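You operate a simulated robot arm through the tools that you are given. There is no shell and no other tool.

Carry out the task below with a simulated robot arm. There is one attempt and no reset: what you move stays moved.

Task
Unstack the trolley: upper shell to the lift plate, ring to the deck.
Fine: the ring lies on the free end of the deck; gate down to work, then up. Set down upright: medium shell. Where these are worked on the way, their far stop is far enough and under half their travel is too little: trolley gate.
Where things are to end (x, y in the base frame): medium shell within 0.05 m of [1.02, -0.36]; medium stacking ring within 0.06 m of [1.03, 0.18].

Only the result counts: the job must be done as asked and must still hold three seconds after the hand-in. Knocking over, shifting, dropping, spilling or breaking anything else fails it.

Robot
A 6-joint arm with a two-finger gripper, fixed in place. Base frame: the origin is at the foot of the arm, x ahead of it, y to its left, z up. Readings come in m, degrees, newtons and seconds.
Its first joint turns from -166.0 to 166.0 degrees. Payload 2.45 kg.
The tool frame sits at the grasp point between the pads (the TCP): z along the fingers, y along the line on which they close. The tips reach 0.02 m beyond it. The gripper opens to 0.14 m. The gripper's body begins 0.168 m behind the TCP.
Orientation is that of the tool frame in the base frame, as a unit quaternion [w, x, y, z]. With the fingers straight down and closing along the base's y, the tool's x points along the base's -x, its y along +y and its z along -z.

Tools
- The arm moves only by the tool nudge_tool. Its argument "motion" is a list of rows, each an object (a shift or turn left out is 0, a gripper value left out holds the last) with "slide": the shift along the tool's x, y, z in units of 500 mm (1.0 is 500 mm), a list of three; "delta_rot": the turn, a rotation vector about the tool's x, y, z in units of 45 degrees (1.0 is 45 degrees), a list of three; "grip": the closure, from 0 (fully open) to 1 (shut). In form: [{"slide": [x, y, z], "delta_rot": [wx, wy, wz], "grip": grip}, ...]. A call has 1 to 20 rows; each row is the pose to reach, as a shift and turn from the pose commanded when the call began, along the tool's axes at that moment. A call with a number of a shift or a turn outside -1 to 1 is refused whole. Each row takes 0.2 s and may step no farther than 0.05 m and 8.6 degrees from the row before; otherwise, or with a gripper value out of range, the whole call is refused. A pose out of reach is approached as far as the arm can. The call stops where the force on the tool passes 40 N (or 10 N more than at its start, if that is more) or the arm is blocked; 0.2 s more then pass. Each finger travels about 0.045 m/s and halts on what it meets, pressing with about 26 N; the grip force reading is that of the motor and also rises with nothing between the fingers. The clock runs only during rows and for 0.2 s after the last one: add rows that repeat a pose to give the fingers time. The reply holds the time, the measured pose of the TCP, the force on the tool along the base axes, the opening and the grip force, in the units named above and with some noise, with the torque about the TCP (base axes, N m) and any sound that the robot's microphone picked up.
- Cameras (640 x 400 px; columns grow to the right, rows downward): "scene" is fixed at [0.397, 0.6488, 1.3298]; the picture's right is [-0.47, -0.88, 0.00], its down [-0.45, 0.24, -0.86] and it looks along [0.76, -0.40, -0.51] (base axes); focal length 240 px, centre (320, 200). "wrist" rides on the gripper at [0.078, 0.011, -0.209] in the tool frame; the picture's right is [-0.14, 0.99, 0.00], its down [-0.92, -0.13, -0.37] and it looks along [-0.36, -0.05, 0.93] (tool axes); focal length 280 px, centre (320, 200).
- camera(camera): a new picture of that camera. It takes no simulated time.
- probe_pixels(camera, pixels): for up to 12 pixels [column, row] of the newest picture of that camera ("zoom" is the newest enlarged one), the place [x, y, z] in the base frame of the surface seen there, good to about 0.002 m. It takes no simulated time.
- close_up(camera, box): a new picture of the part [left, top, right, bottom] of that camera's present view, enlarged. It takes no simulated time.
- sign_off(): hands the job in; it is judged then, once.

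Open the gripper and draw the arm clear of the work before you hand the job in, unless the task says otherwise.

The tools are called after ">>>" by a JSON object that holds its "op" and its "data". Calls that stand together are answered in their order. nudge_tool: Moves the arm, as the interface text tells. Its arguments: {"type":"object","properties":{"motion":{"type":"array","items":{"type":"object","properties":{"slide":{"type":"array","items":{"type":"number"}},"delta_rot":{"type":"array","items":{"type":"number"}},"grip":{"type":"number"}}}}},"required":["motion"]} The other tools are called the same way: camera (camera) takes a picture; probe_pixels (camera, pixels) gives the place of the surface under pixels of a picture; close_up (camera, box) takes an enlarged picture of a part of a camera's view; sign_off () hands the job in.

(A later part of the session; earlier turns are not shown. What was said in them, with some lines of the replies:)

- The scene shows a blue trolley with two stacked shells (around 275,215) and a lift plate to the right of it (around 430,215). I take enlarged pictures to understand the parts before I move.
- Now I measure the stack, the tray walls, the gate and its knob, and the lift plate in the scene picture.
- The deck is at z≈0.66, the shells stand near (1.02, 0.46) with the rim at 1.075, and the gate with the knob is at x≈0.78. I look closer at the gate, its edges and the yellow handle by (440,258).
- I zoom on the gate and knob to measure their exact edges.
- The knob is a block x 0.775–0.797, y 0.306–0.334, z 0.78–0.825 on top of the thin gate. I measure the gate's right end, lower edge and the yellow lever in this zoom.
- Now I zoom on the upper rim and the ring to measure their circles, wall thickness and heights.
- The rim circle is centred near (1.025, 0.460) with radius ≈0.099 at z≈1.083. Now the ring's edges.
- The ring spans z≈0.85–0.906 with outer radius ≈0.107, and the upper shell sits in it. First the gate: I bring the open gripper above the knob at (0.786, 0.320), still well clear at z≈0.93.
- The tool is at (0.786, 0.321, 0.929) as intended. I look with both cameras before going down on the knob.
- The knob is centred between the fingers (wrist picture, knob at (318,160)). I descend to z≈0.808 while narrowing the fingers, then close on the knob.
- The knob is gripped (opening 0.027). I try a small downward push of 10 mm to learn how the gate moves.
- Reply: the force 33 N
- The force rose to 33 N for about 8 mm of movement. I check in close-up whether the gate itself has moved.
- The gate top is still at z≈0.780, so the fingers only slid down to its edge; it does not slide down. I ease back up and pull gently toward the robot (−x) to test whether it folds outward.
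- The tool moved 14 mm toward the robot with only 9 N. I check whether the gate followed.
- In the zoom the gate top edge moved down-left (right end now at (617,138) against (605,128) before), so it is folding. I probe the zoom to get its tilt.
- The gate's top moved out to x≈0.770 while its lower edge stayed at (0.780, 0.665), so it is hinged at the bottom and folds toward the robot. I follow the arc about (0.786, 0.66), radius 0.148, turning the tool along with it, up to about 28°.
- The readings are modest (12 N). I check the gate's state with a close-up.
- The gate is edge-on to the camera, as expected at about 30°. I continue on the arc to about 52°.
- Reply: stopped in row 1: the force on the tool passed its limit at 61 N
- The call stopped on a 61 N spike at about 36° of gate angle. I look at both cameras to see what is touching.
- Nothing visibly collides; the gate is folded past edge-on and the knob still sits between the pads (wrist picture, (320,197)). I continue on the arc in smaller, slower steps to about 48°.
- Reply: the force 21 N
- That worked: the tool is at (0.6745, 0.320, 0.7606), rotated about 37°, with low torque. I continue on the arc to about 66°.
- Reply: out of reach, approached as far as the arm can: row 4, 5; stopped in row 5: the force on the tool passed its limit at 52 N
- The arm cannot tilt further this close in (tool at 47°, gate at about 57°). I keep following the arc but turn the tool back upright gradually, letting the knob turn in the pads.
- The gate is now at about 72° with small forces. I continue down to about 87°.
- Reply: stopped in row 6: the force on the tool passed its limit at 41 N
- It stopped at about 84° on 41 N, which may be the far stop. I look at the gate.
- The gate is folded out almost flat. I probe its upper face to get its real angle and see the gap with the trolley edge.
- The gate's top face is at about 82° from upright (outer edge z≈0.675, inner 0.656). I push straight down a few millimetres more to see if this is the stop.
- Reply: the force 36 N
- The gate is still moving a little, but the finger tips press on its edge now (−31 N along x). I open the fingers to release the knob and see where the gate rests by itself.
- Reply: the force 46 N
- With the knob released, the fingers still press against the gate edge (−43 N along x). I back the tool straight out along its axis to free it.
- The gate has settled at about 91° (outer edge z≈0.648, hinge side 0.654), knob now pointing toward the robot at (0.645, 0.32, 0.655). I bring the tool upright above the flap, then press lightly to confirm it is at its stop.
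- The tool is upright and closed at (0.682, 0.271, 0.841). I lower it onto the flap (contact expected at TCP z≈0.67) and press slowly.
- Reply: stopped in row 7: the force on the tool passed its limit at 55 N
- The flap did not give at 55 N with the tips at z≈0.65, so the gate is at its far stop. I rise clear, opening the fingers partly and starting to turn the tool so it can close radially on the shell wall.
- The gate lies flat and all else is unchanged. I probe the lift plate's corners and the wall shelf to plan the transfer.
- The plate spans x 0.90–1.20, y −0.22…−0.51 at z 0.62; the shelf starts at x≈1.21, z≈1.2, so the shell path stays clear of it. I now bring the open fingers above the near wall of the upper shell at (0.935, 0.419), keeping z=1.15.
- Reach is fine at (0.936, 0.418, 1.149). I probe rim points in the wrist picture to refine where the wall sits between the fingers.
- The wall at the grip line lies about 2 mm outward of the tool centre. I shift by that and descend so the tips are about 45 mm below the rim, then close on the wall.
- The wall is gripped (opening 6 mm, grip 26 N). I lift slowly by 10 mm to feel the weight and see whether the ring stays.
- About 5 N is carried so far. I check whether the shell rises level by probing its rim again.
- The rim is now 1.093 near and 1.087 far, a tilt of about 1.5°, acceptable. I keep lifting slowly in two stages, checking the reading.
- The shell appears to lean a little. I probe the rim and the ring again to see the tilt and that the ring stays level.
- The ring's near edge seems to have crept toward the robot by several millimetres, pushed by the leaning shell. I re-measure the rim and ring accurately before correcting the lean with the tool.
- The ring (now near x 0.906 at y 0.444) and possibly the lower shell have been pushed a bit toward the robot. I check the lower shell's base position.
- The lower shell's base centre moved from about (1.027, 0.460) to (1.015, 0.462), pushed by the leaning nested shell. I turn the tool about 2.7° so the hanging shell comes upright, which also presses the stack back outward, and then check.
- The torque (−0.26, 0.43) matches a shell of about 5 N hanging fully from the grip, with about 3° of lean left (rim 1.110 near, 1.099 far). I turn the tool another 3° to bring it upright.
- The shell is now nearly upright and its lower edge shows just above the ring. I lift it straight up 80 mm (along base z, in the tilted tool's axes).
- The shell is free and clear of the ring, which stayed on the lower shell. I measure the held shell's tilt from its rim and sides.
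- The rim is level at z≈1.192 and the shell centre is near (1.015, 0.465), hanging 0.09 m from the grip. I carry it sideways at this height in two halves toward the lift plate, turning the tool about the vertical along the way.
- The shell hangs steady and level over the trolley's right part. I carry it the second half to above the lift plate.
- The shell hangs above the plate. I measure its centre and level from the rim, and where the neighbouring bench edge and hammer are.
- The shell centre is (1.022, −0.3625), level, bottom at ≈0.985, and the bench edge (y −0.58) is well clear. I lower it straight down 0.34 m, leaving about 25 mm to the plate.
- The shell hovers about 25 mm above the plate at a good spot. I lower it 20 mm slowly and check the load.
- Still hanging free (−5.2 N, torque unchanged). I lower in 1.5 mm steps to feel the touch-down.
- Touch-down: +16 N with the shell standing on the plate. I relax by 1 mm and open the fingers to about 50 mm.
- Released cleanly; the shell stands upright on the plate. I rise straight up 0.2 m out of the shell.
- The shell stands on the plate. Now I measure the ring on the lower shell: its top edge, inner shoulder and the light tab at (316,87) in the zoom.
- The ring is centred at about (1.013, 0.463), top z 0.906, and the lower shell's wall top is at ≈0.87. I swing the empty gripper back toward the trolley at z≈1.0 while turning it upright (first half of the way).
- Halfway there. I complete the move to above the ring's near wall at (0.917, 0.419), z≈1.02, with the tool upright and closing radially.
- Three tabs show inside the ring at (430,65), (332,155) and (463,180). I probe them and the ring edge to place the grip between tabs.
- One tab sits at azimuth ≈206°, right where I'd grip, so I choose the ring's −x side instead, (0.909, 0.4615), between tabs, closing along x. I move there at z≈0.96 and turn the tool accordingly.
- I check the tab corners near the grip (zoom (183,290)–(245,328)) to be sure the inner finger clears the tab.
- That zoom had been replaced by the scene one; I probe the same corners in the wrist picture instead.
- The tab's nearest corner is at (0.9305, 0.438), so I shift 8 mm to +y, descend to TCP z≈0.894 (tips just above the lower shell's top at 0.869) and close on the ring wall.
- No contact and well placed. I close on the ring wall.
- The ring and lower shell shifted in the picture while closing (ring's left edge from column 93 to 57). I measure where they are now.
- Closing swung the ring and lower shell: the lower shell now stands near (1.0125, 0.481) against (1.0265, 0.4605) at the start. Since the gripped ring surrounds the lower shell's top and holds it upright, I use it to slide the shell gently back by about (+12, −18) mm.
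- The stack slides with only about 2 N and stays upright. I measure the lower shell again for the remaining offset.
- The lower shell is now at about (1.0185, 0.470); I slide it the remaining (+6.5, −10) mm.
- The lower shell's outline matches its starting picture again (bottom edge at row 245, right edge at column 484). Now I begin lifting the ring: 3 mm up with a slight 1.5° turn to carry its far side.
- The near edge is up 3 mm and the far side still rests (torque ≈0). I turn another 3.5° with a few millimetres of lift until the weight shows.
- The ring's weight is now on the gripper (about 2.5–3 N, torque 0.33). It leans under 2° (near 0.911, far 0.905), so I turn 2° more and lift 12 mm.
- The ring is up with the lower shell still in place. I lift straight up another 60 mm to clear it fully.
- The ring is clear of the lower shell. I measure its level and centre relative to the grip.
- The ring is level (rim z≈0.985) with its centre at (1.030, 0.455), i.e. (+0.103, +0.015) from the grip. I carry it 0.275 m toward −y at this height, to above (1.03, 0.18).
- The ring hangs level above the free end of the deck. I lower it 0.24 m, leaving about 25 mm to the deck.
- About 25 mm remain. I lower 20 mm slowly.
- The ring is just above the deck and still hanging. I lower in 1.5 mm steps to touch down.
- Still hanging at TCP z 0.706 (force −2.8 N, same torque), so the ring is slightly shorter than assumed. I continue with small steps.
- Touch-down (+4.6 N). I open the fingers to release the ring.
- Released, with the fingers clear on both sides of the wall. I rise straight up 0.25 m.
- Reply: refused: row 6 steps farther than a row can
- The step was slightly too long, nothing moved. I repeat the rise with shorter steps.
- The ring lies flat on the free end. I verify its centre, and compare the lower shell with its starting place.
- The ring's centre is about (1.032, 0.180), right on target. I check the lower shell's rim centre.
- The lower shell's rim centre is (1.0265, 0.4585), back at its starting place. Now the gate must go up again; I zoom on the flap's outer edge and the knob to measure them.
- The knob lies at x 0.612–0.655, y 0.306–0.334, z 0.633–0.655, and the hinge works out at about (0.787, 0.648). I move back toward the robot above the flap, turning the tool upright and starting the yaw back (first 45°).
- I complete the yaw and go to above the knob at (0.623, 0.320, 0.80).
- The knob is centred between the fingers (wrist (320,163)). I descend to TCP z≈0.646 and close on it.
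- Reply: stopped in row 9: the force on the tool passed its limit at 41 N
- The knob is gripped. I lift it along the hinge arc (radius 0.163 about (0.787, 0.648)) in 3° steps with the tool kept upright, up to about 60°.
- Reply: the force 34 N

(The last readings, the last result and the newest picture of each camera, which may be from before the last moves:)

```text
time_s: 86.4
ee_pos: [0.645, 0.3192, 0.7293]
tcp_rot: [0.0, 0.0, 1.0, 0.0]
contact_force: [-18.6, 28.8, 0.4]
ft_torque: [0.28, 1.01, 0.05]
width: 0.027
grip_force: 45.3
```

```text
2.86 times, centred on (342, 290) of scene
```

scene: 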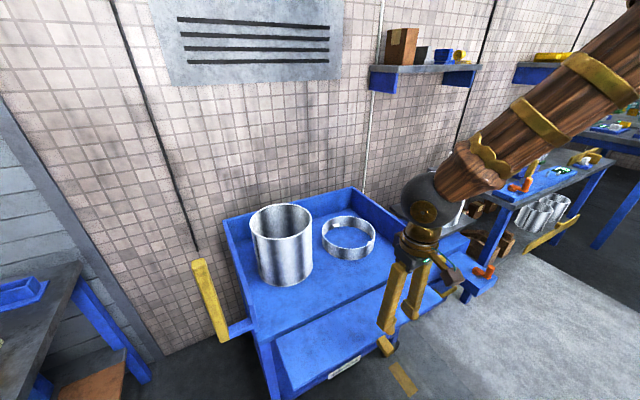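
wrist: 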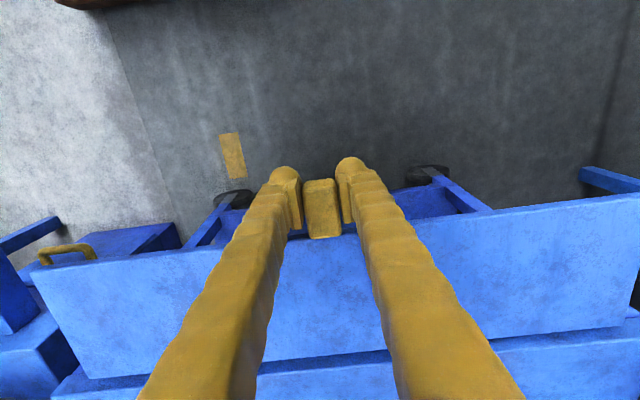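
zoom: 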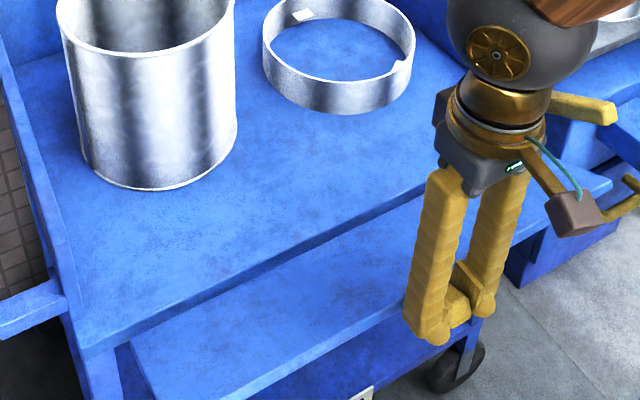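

The gate follows (about 60°), with some sideways load (−19, 29 N). I ease that by 1.5 mm in y and a slightly larger radius, and continue on the arc to about 30°.

>>> {"op": "nudge_tool", "data": {"motion": [{"slide": [0.001, 0.003, -0.003]}, {"slide": [-0.0068, 0.003, -0.0158]}, {"slide": [-0.0166, 0.003, -0.03]}, {"slide": [-0.0272, 0.003, -0.0436]}, {"slide": [-0.0384, 0.003, -0.0568]}, {"slide": [-0.0502, 0.003, -0.0692]}, {"slide": [-0.0626, 0.003, -0.081]}, {"slide": [-0.0758, 0.003, -0.0922]}, {"slide": [-0.0894, 0.003, -0.1028]}, {"slide": [-0.1036, 0.003, -0.1126]}, {"slide": [-0.1184, 0.003, -0.1216]}, {"slide": [-0.1184, 0.003, -0.1216]}]}}

>>> {"op": "close_up", "data": {"camera": "scene", "box": [230, 220, 454, 360]}}

```text
time_s: 88.0
ee_pos: [0.6755, 0.3204, 0.7678]
tcp_rot: [0.0, 0.0, 1.0, -0.001]
contact_force: [-0.4, -7.7, 1.4]
ft_torque: [-0.11, -0.36, 0.07]
width: 0.027
grip_force: 44.6
stopped in row 8: the force on the tool passed its limit at 45 N (the readings are from after the stop); the commanded pose is now the measured one
```

```text
2.86 times, centred on (342, 290) of scene
```

zoom: 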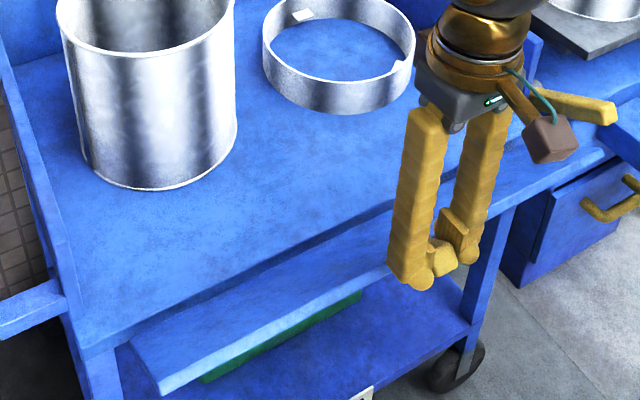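

It stopped at about 43° on a short 45 N spike; readings are low again and the knob is still held. I continue in smaller 1.5° steps along the arc.

>>> {"op": "nudge_tool", "data": {"motion": [{"slide": [-0.0056, 0, -0.006]}, {"slide": [-0.0116, 0, -0.0124]}, {"slide": [-0.0176, 0, -0.0186]}, {"slide": [-0.0244, 0, -0.024]}, {"slide": [-0.0314, 0, -0.029]}, {"slide": [-0.0384, 0, -0.034]}, {"slide": [-0.0456, 0, -0.0388]}, {"slide": [-0.053, 0, -0.0432]}, {"slide": [-0.0606, 0, -0.0476]}, {"slide": [-0.068, 0, -0.0518]}, {"slide": [-0.0758, 0, -0.0558]}, {"slide": [-0.0836, 0, -0.0594]}, {"slide": [-0.0836, 0, -0.0594]}]}}

>>> {"op": "close_up", "data": {"camera": "scene", "box": [230, 220, 454, 360]}}

```text
time_s: 90.8
ee_pos: [0.7166, 0.3198, 0.7973]
tcp_rot: [-0.001, 0.0, 1.0, -0.001]
contact_force: [-12.2, -9.2, 5.5]
ft_torque: [-0.13, 1.25, 0.08]
width: 0.0267
grip_force: 45.3
```

```text
2.86 times, centred on (342, 290) of scene
```

zoom: 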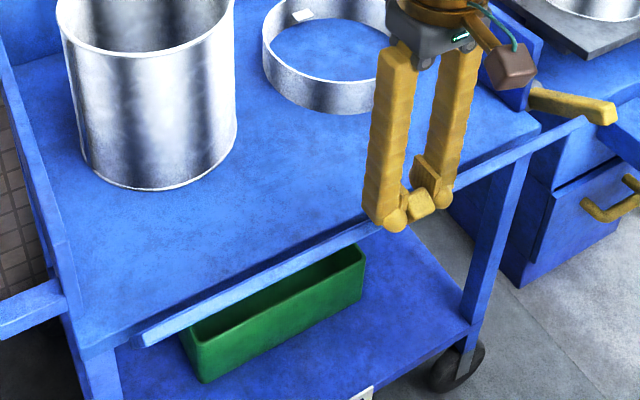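

The gate is nearly edge-on again (about 27°). I continue on the arc to upright, ending about 1° past vertical to seat it.

>>> {"op": "nudge_tool", "data": {"motion": [{"slide": [-0.0104, 0, -0.0048]}, {"slide": [-0.0212, 0, -0.009]}, {"slide": [-0.032, 0, -0.013]}, {"slide": [-0.043, 0, -0.0166]}, {"slide": [-0.054, 0, -0.0198]}, {"slide": [-0.0652, 0, -0.0226]}, {"slide": [-0.0764, 0, -0.025]}, {"slide": [-0.0878, 0, -0.027]}, {"slide": [-0.0992, 0, -0.0286]}, {"slide": [-0.1106, 0, -0.0298]}, {"slide": [-0.1222, 0, -0.0306]}, {"slide": [-0.1336, 0, -0.031]}, {"slide": [-0.1394, 0, -0.031]}, {"slide": [-0.1394, 0, -0.031]}]}}

>>> {"op": "close_up", "data": {"camera": "scene", "box": [250, 220, 442, 340]}}

```text
time_s: 93.8
ee_pos: [0.7871, 0.3193, 0.8136]
tcp_rot: [0.0, 0.0, 1.0, -0.001]
contact_force: [-8.6, 1.3, 12.8]
ft_torque: [-0.01, 1.37, -0.02]
width: 0.0267
grip_force: 44.5
```

```text
3.33 times, centred on (346, 280) of scene
```

zoom: 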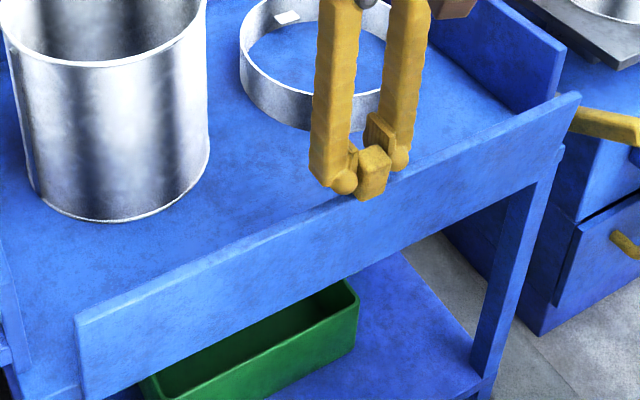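

>>> {"op": "probe_pixels", "data": {"camera": "zoom", "pixels": [[450, 165], [450, 230], [150, 300], [150, 360], [560, 110], [540, 180], [250, 250], [250, 310], [375, 155], [500, 140]]}}

```text
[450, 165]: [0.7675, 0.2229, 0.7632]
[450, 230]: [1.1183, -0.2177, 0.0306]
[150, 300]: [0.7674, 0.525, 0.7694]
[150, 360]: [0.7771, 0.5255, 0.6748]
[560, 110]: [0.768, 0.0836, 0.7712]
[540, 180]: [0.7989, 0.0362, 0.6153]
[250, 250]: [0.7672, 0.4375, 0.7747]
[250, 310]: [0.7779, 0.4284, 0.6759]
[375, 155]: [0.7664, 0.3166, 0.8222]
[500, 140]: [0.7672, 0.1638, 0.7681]
```

The gate is up except for a remaining lean of about 6° (top at x 0.767 instead of 0.780); the pads' grip torque (1.4 N m) is holding it back. I turn the tool 12° in the closing direction to drive it the rest of the way.

>>> {"op": "nudge_tool", "data": {"motion": [{"slide": [0, 0, 0.001], "delta_rot": [0, 0.044, 0]}, {"slide": [0, 0, 0.002], "delta_rot": [0, 0.089, 0]}, {"slide": [0, 0, 0.003], "delta_rot": [0, 0.133, 0]}, {"slide": [0, 0, 0.004], "delta_rot": [0, 0.178, 0]}, {"slide": [0, 0, 0.005], "delta_rot": [0, 0.222, 0]}, {"slide": [0, 0, 0.006], "delta_rot": [0, 0.267, 0]}, {"slide": [0, 0, 0.006], "delta_rot": [0, 0.267, 0]}]}}

>>> {"op": "close_up", "data": {"camera": "scene", "box": [250, 220, 442, 340]}}

>>> {"op": "probe_pixels", "data": {"camera": "zoom", "pixels": [[450, 165], [560, 110], [150, 300], [150, 360], [250, 250], [250, 310], [500, 140], [375, 155]]}}

```text
time_s: 95.4
ee_pos: [0.7859, 0.3202, 0.8114]
tcp_rot: [-0.105, 0.001, 0.994, -0.001]
contact_force: [7.1, -0.2, 6.1]
ft_torque: [-0.02, -1.07, 0.05]
width: 0.027
grip_force: 45.3
```

```text
3.33 times, centred on (346, 280) of scene
```

zoom: 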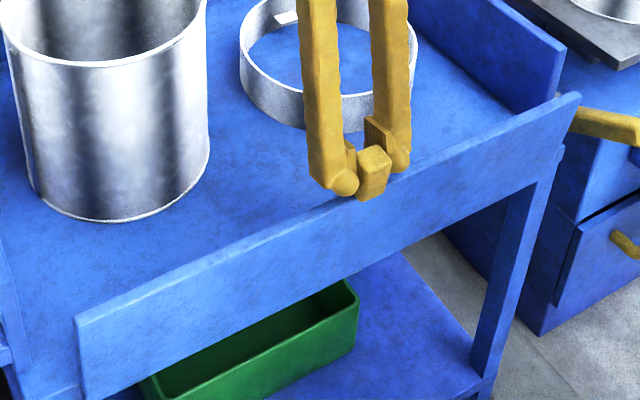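

```text
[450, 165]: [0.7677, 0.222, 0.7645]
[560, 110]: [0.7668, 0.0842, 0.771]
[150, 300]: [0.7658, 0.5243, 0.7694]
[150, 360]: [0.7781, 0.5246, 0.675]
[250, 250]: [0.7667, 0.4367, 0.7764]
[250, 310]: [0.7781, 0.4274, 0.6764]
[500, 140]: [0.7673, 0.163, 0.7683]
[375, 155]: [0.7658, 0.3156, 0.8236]
```

The gate did not budge, so its hinge holds well by friction and the knob merely turned in the pads. I release the knob, back out, and will push the gate closed from the robot's side instead.

>>> {"op": "nudge_tool", "data": {"motion": [{"grip": 0.8}, {"grip": 0.6}, {"grip": 0.5}, {"grip": 0.5}, {"slide": [0, 0, -0.04]}, {"slide": [0, 0, -0.1]}, {"slide": [0, 0, -0.16]}, {"slide": [0, 0, -0.2]}]}}

>>> {"op": "close_up", "data": {"camera": "scene", "box": [250, 220, 442, 340]}}

>>> {"op": "probe_pixels", "data": {"camera": "zoom", "pixels": [[450, 165], [560, 110], [150, 300], [150, 360], [250, 250], [250, 310], [500, 140], [375, 155], [370, 180], [385, 190]]}}

```text
time_s: 97.2
ee_pos: [0.806, 0.3194, 0.9093]
tcp_rot: [-0.106, 0.001, 0.994, -0.001]
contact_force: [-0.2, 0.3, 0.0]
ft_torque: [0.0, -0.02, -0.01]
width: 0.0699
grip_force: 0.1
```

```text
3.33 times, centred on (346, 280) of scene
```

zoom: 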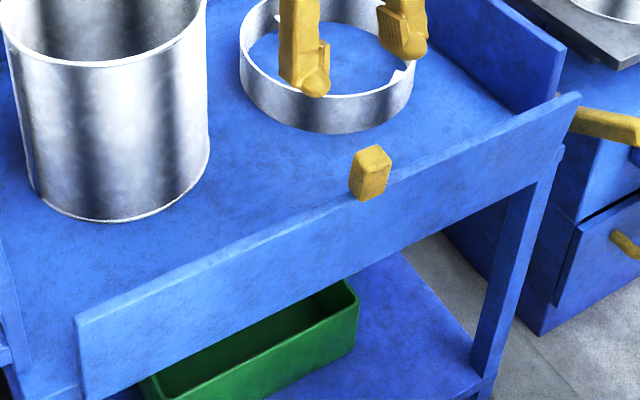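

```text
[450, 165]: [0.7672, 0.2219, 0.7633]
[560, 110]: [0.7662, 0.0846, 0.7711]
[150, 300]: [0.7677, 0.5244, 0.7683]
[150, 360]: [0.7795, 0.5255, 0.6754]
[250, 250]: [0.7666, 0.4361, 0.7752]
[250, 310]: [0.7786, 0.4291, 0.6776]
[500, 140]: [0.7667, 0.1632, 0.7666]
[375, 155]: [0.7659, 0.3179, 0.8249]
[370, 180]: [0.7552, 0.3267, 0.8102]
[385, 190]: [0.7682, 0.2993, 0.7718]
```

The gate stays at about 7° by itself. I move back to the robot's side of the knob at x≈0.70, upright and with the fingers closed.

>>> {"op": "nudge_tool", "data": {"motion": [{"slide": [0.0518, 0, 0.011], "delta_rot": [0, -0.067, 0], "grip": 0.8}, {"slide": [0.1037, 0, 0.022], "delta_rot": [0, -0.135, 0], "grip": 1}, {"slide": [0.1555, 0, 0.0331], "delta_rot": [0, -0.202, 0], "grip": 1}, {"slide": [0.2073, 0, 0.0441], "delta_rot": [0, -0.27, 0], "grip": 1}, {"slide": [0.2073, 0, 0.0441], "delta_rot": [0, -0.27, 0], "grip": 1}, {"slide": [0.2073, 0, 0.0441], "delta_rot": [0, -0.27, 0], "grip": 1}]}}

```text
time_s: 98.6
ee_pos: [0.7014, 0.319, 0.9078]
tcp_rot: [0.001, 0.001, 1.0, -0.001]
contact_force: [-0.5, 0.5, -0.2]
ft_torque: [0.0, 0.0, 0.0]
width: 0.0
grip_force: 26.3
```

Upright and closed at (0.701, 0.319, 0.908). I lower beside the knob (tips at z≈0.775) and push slowly toward +x, stopping on the force limit when the gate seats.

>>> {"op": "nudge_tool", "data": {"motion": [{"slide": [0, 0, 0.08]}, {"slide": [0, 0, 0.16]}, {"slide": [0, 0, 0.226]}, {"slide": [-0.03, 0, 0.226]}, {"slide": [-0.06, 0, 0.226]}, {"slide": [-0.067, 0, 0.226]}, {"slide": [-0.074, 0, 0.226]}, {"slide": [-0.081, 0, 0.226]}, {"slide": [-0.088, 0, 0.226]}, {"slide": [-0.095, 0, 0.226]}, {"slide": [-0.101, 0, 0.226]}, {"slide": [-0.106, 0, 0.226]}, {"slide": [-0.111, 0, 0.226]}]}}

>>> {"op": "close_up", "data": {"camera": "scene", "box": [250, 220, 442, 340]}}

>>> {"op": "probe_pixels", "data": {"camera": "zoom", "pixels": [[450, 165], [560, 110], [150, 300], [150, 360], [250, 250], [250, 310], [500, 140]]}}

```text
time_s: 101.4
ee_pos: [0.7566, 0.3202, 0.7954]
tcp_rot: [0.0, 0.001, 1.0, 0.0]
contact_force: [0.6, 0.6, -0.6]
ft_torque: [0.03, 0.02, 0.02]
width: 0.0001
grip_force: 25.5
```

```text
3.33 times, centred on (346, 280) of scene
```

zoom: 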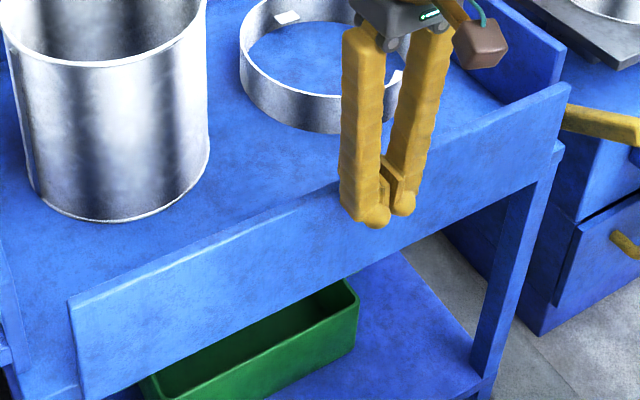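

```text
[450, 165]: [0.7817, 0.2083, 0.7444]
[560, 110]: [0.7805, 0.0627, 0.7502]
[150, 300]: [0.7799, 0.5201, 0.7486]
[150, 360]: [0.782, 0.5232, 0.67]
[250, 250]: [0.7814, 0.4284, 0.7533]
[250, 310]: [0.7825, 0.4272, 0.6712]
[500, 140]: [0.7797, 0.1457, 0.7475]
```

The gate is upright again (outer face x≈0.780–0.782 at all heights, as at the start). I press 4 mm further to make sure it is against its stop, then back off.

>>> {"op": "nudge_tool", "data": {"motion": [{"slide": [-0.003, 0, 0]}, {"slide": [-0.006, 0, 0]}, {"slide": [-0.009, 0, 0]}, {"slide": [-0.009, 0, 0]}]}}

>>> {"op": "close_up", "data": {"camera": "scene", "box": [250, 220, 442, 340]}}

>>> {"op": "probe_pixels", "data": {"camera": "zoom", "pixels": [[450, 165], [560, 110], [150, 300], [150, 360], [250, 250], [250, 310], [500, 140], [560, 95]]}}

```text
time_s: 102.1
ee_pos: [0.7562, 0.3194, 0.7941]
tcp_rot: [-0.003, 0.0, 1.0, -0.002]
contact_force: [-7.6, -0.2, 0.4]
ft_torque: [-0.01, 0.11, -0.02]
width: 0.006
grip_force: 29.7
stopped in row 3: the force on the tool passed its limit at 44 N (the readings are from after the stop); the commanded pose is now the measured one
```

```text
3.33 times, centred on (346, 280) of scene
```

zoom: 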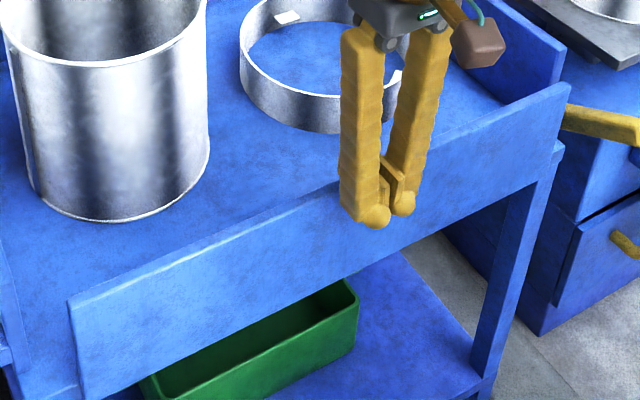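

```text
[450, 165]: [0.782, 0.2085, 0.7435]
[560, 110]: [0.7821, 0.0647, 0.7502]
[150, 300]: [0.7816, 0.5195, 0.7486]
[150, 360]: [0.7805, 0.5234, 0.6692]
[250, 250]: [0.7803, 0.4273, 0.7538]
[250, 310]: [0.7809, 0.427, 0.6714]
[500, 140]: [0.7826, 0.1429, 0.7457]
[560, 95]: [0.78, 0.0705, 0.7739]
```

The push met the stop at 44 N with the gate vertical. I back away from it toward the robot, rise, and open the gripper.

>>> {"op": "nudge_tool", "data": {"motion": [{"slide": [0.03, 0, 0]}, {"slide": [0.08, 0, 0]}, {"slide": [0.15, 0, -0.02]}, {"slide": [0.18, 0, -0.1], "grip": 0.6}, {"slide": [0.18, 0, -0.18], "grip": 0.3}, {"slide": [0.18, 0, -0.26], "grip": 0}, {"slide": [0.18, 0, -0.34], "grip": 0}, {"slide": [0.18, 0, -0.42], "grip": 0}, {"slide": [0.18, 0, -0.5], "grip": 0}, {"slide": [0.18, 0, -0.58], "grip": 0}, {"slide": [0.18, 0, -0.66], "grip": 0}, {"slide": [0.18, 0, -0.74], "grip": 0}, {"slide": [0.18, 0, -0.74], "grip": 0}]}}

>>> {"op": "camera", "data": {"camera": "scene"}}

>>> {"op": "close_up", "data": {"camera": "scene", "box": [220, 180, 460, 330]}}

>>> {"op": "close_up", "data": {"camera": "scene", "box": [380, 150, 508, 250]}}

```text
time_s: 104.9
ee_pos: [0.669, 0.3212, 1.1657]
tcp_rot: [-0.002, 0.001, 1.0, -0.002]
contact_force: [0.2, 0.5, 0.0]
ft_torque: [0.0, -0.01, -0.02]
width: 0.1402
grip_force: 0.0
```

```text
taken
```

scene: 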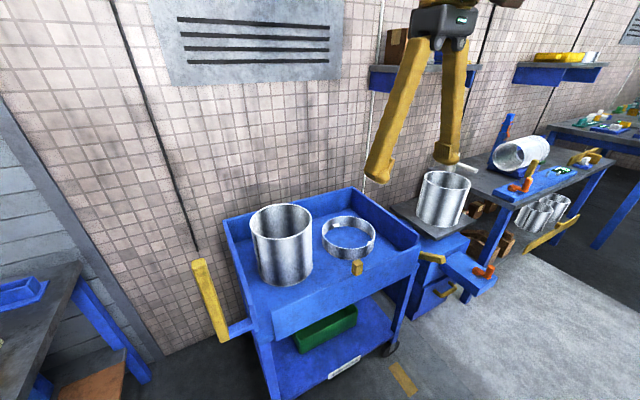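

```text
2.67 times, centred on (340, 255) of scene
```

zoom: 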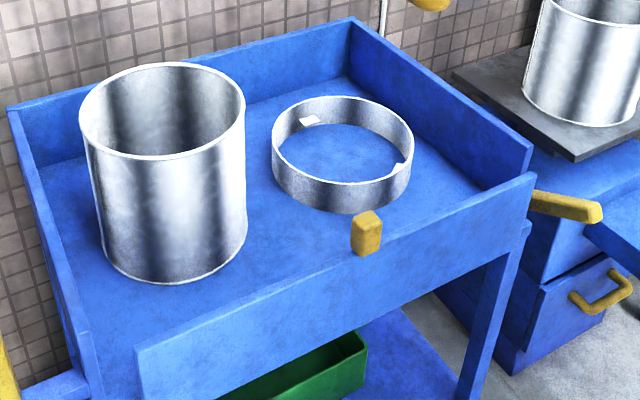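

```text
4.00 times, centred on (444, 200) of scene
```

zoom: 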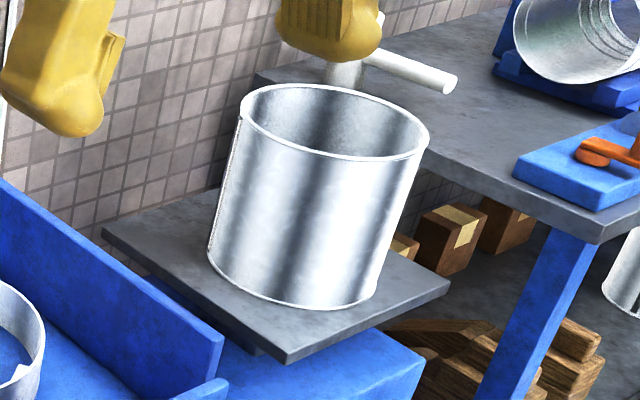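

Everything is in place visually. I verify the medium shell's final centre on the plate and the gate and knob position once more.

>>> {"op": "probe_pixels", "data": {"camera": "zoom", "pixels": [[241, 105], [270, 88], [330, 87], [427, 130], [330, 155], [270, 135], [400, 157], [390, 100], [300, 302], [230, 280], [370, 290], [215, 245]]}}

>>> {"op": "probe_pixels", "data": {"camera": "scene", "pixels": [[357, 262], [357, 270], [400, 265], [400, 280], [300, 305], [300, 318], [330, 225], [372, 238], [346, 218], [348, 260]]}}

```text
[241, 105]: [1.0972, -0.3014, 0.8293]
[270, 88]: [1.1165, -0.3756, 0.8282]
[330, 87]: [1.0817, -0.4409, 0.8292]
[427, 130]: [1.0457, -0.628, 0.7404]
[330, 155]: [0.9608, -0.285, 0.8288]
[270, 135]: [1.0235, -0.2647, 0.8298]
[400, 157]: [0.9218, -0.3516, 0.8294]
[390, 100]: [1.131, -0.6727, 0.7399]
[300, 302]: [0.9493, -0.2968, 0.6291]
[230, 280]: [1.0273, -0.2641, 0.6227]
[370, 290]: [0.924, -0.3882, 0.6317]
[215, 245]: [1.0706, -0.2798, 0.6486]
```

```text
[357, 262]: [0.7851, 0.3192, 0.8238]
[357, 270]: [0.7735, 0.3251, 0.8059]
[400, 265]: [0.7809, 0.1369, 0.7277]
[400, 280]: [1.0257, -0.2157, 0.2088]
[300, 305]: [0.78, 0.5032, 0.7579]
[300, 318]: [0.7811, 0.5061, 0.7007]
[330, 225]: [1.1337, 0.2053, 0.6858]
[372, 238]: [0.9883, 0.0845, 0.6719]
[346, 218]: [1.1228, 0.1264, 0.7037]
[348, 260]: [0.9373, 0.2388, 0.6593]
```

The medium shell stands level at about (1.0205, −0.363), the ring lies at about (1.032, 0.180), the lower shell is back at its place, and the gate is up (knob at (0.785, 0.319, 0.824)). The gripper is open and clear, so I hand the job in.

>>> {"op": "sign_off", "data": {}}

```text
The job is handed in.
```

The trolley is unstacked and the job is handed in. I don't have the verdict, only my own measurements from before the hand-in.

| Item | Asked | Measured |
|---|---|---|
| Medium shell (upper) | within 0.05 m of (1.02, −0.36), upright | about (1.02, −0.363) on the lift plate, standing level |
| Stacking ring | within 0.06 m of (1.03, 0.18) | about (1.03, 0.18), flat on the free end of the deck |
| Trolley gate | down to work, then up | folded to its far stop, now upright against its stop as at the start |

- **Lower shell moved and put back:** The lower shell was pushed about 25 mm out of place while I lifted the upper shell and gripped the ring. I slid it back using the ring, and it now measures within about 2 mm of where it started.
- **Force stops:** Several moves stopped on the force limit. They came while working the gate and its knob, with the highest reading at 61 N. Nothing I saw in the pictures was displaced or damaged by them.

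The gripper is open and clear of the work.
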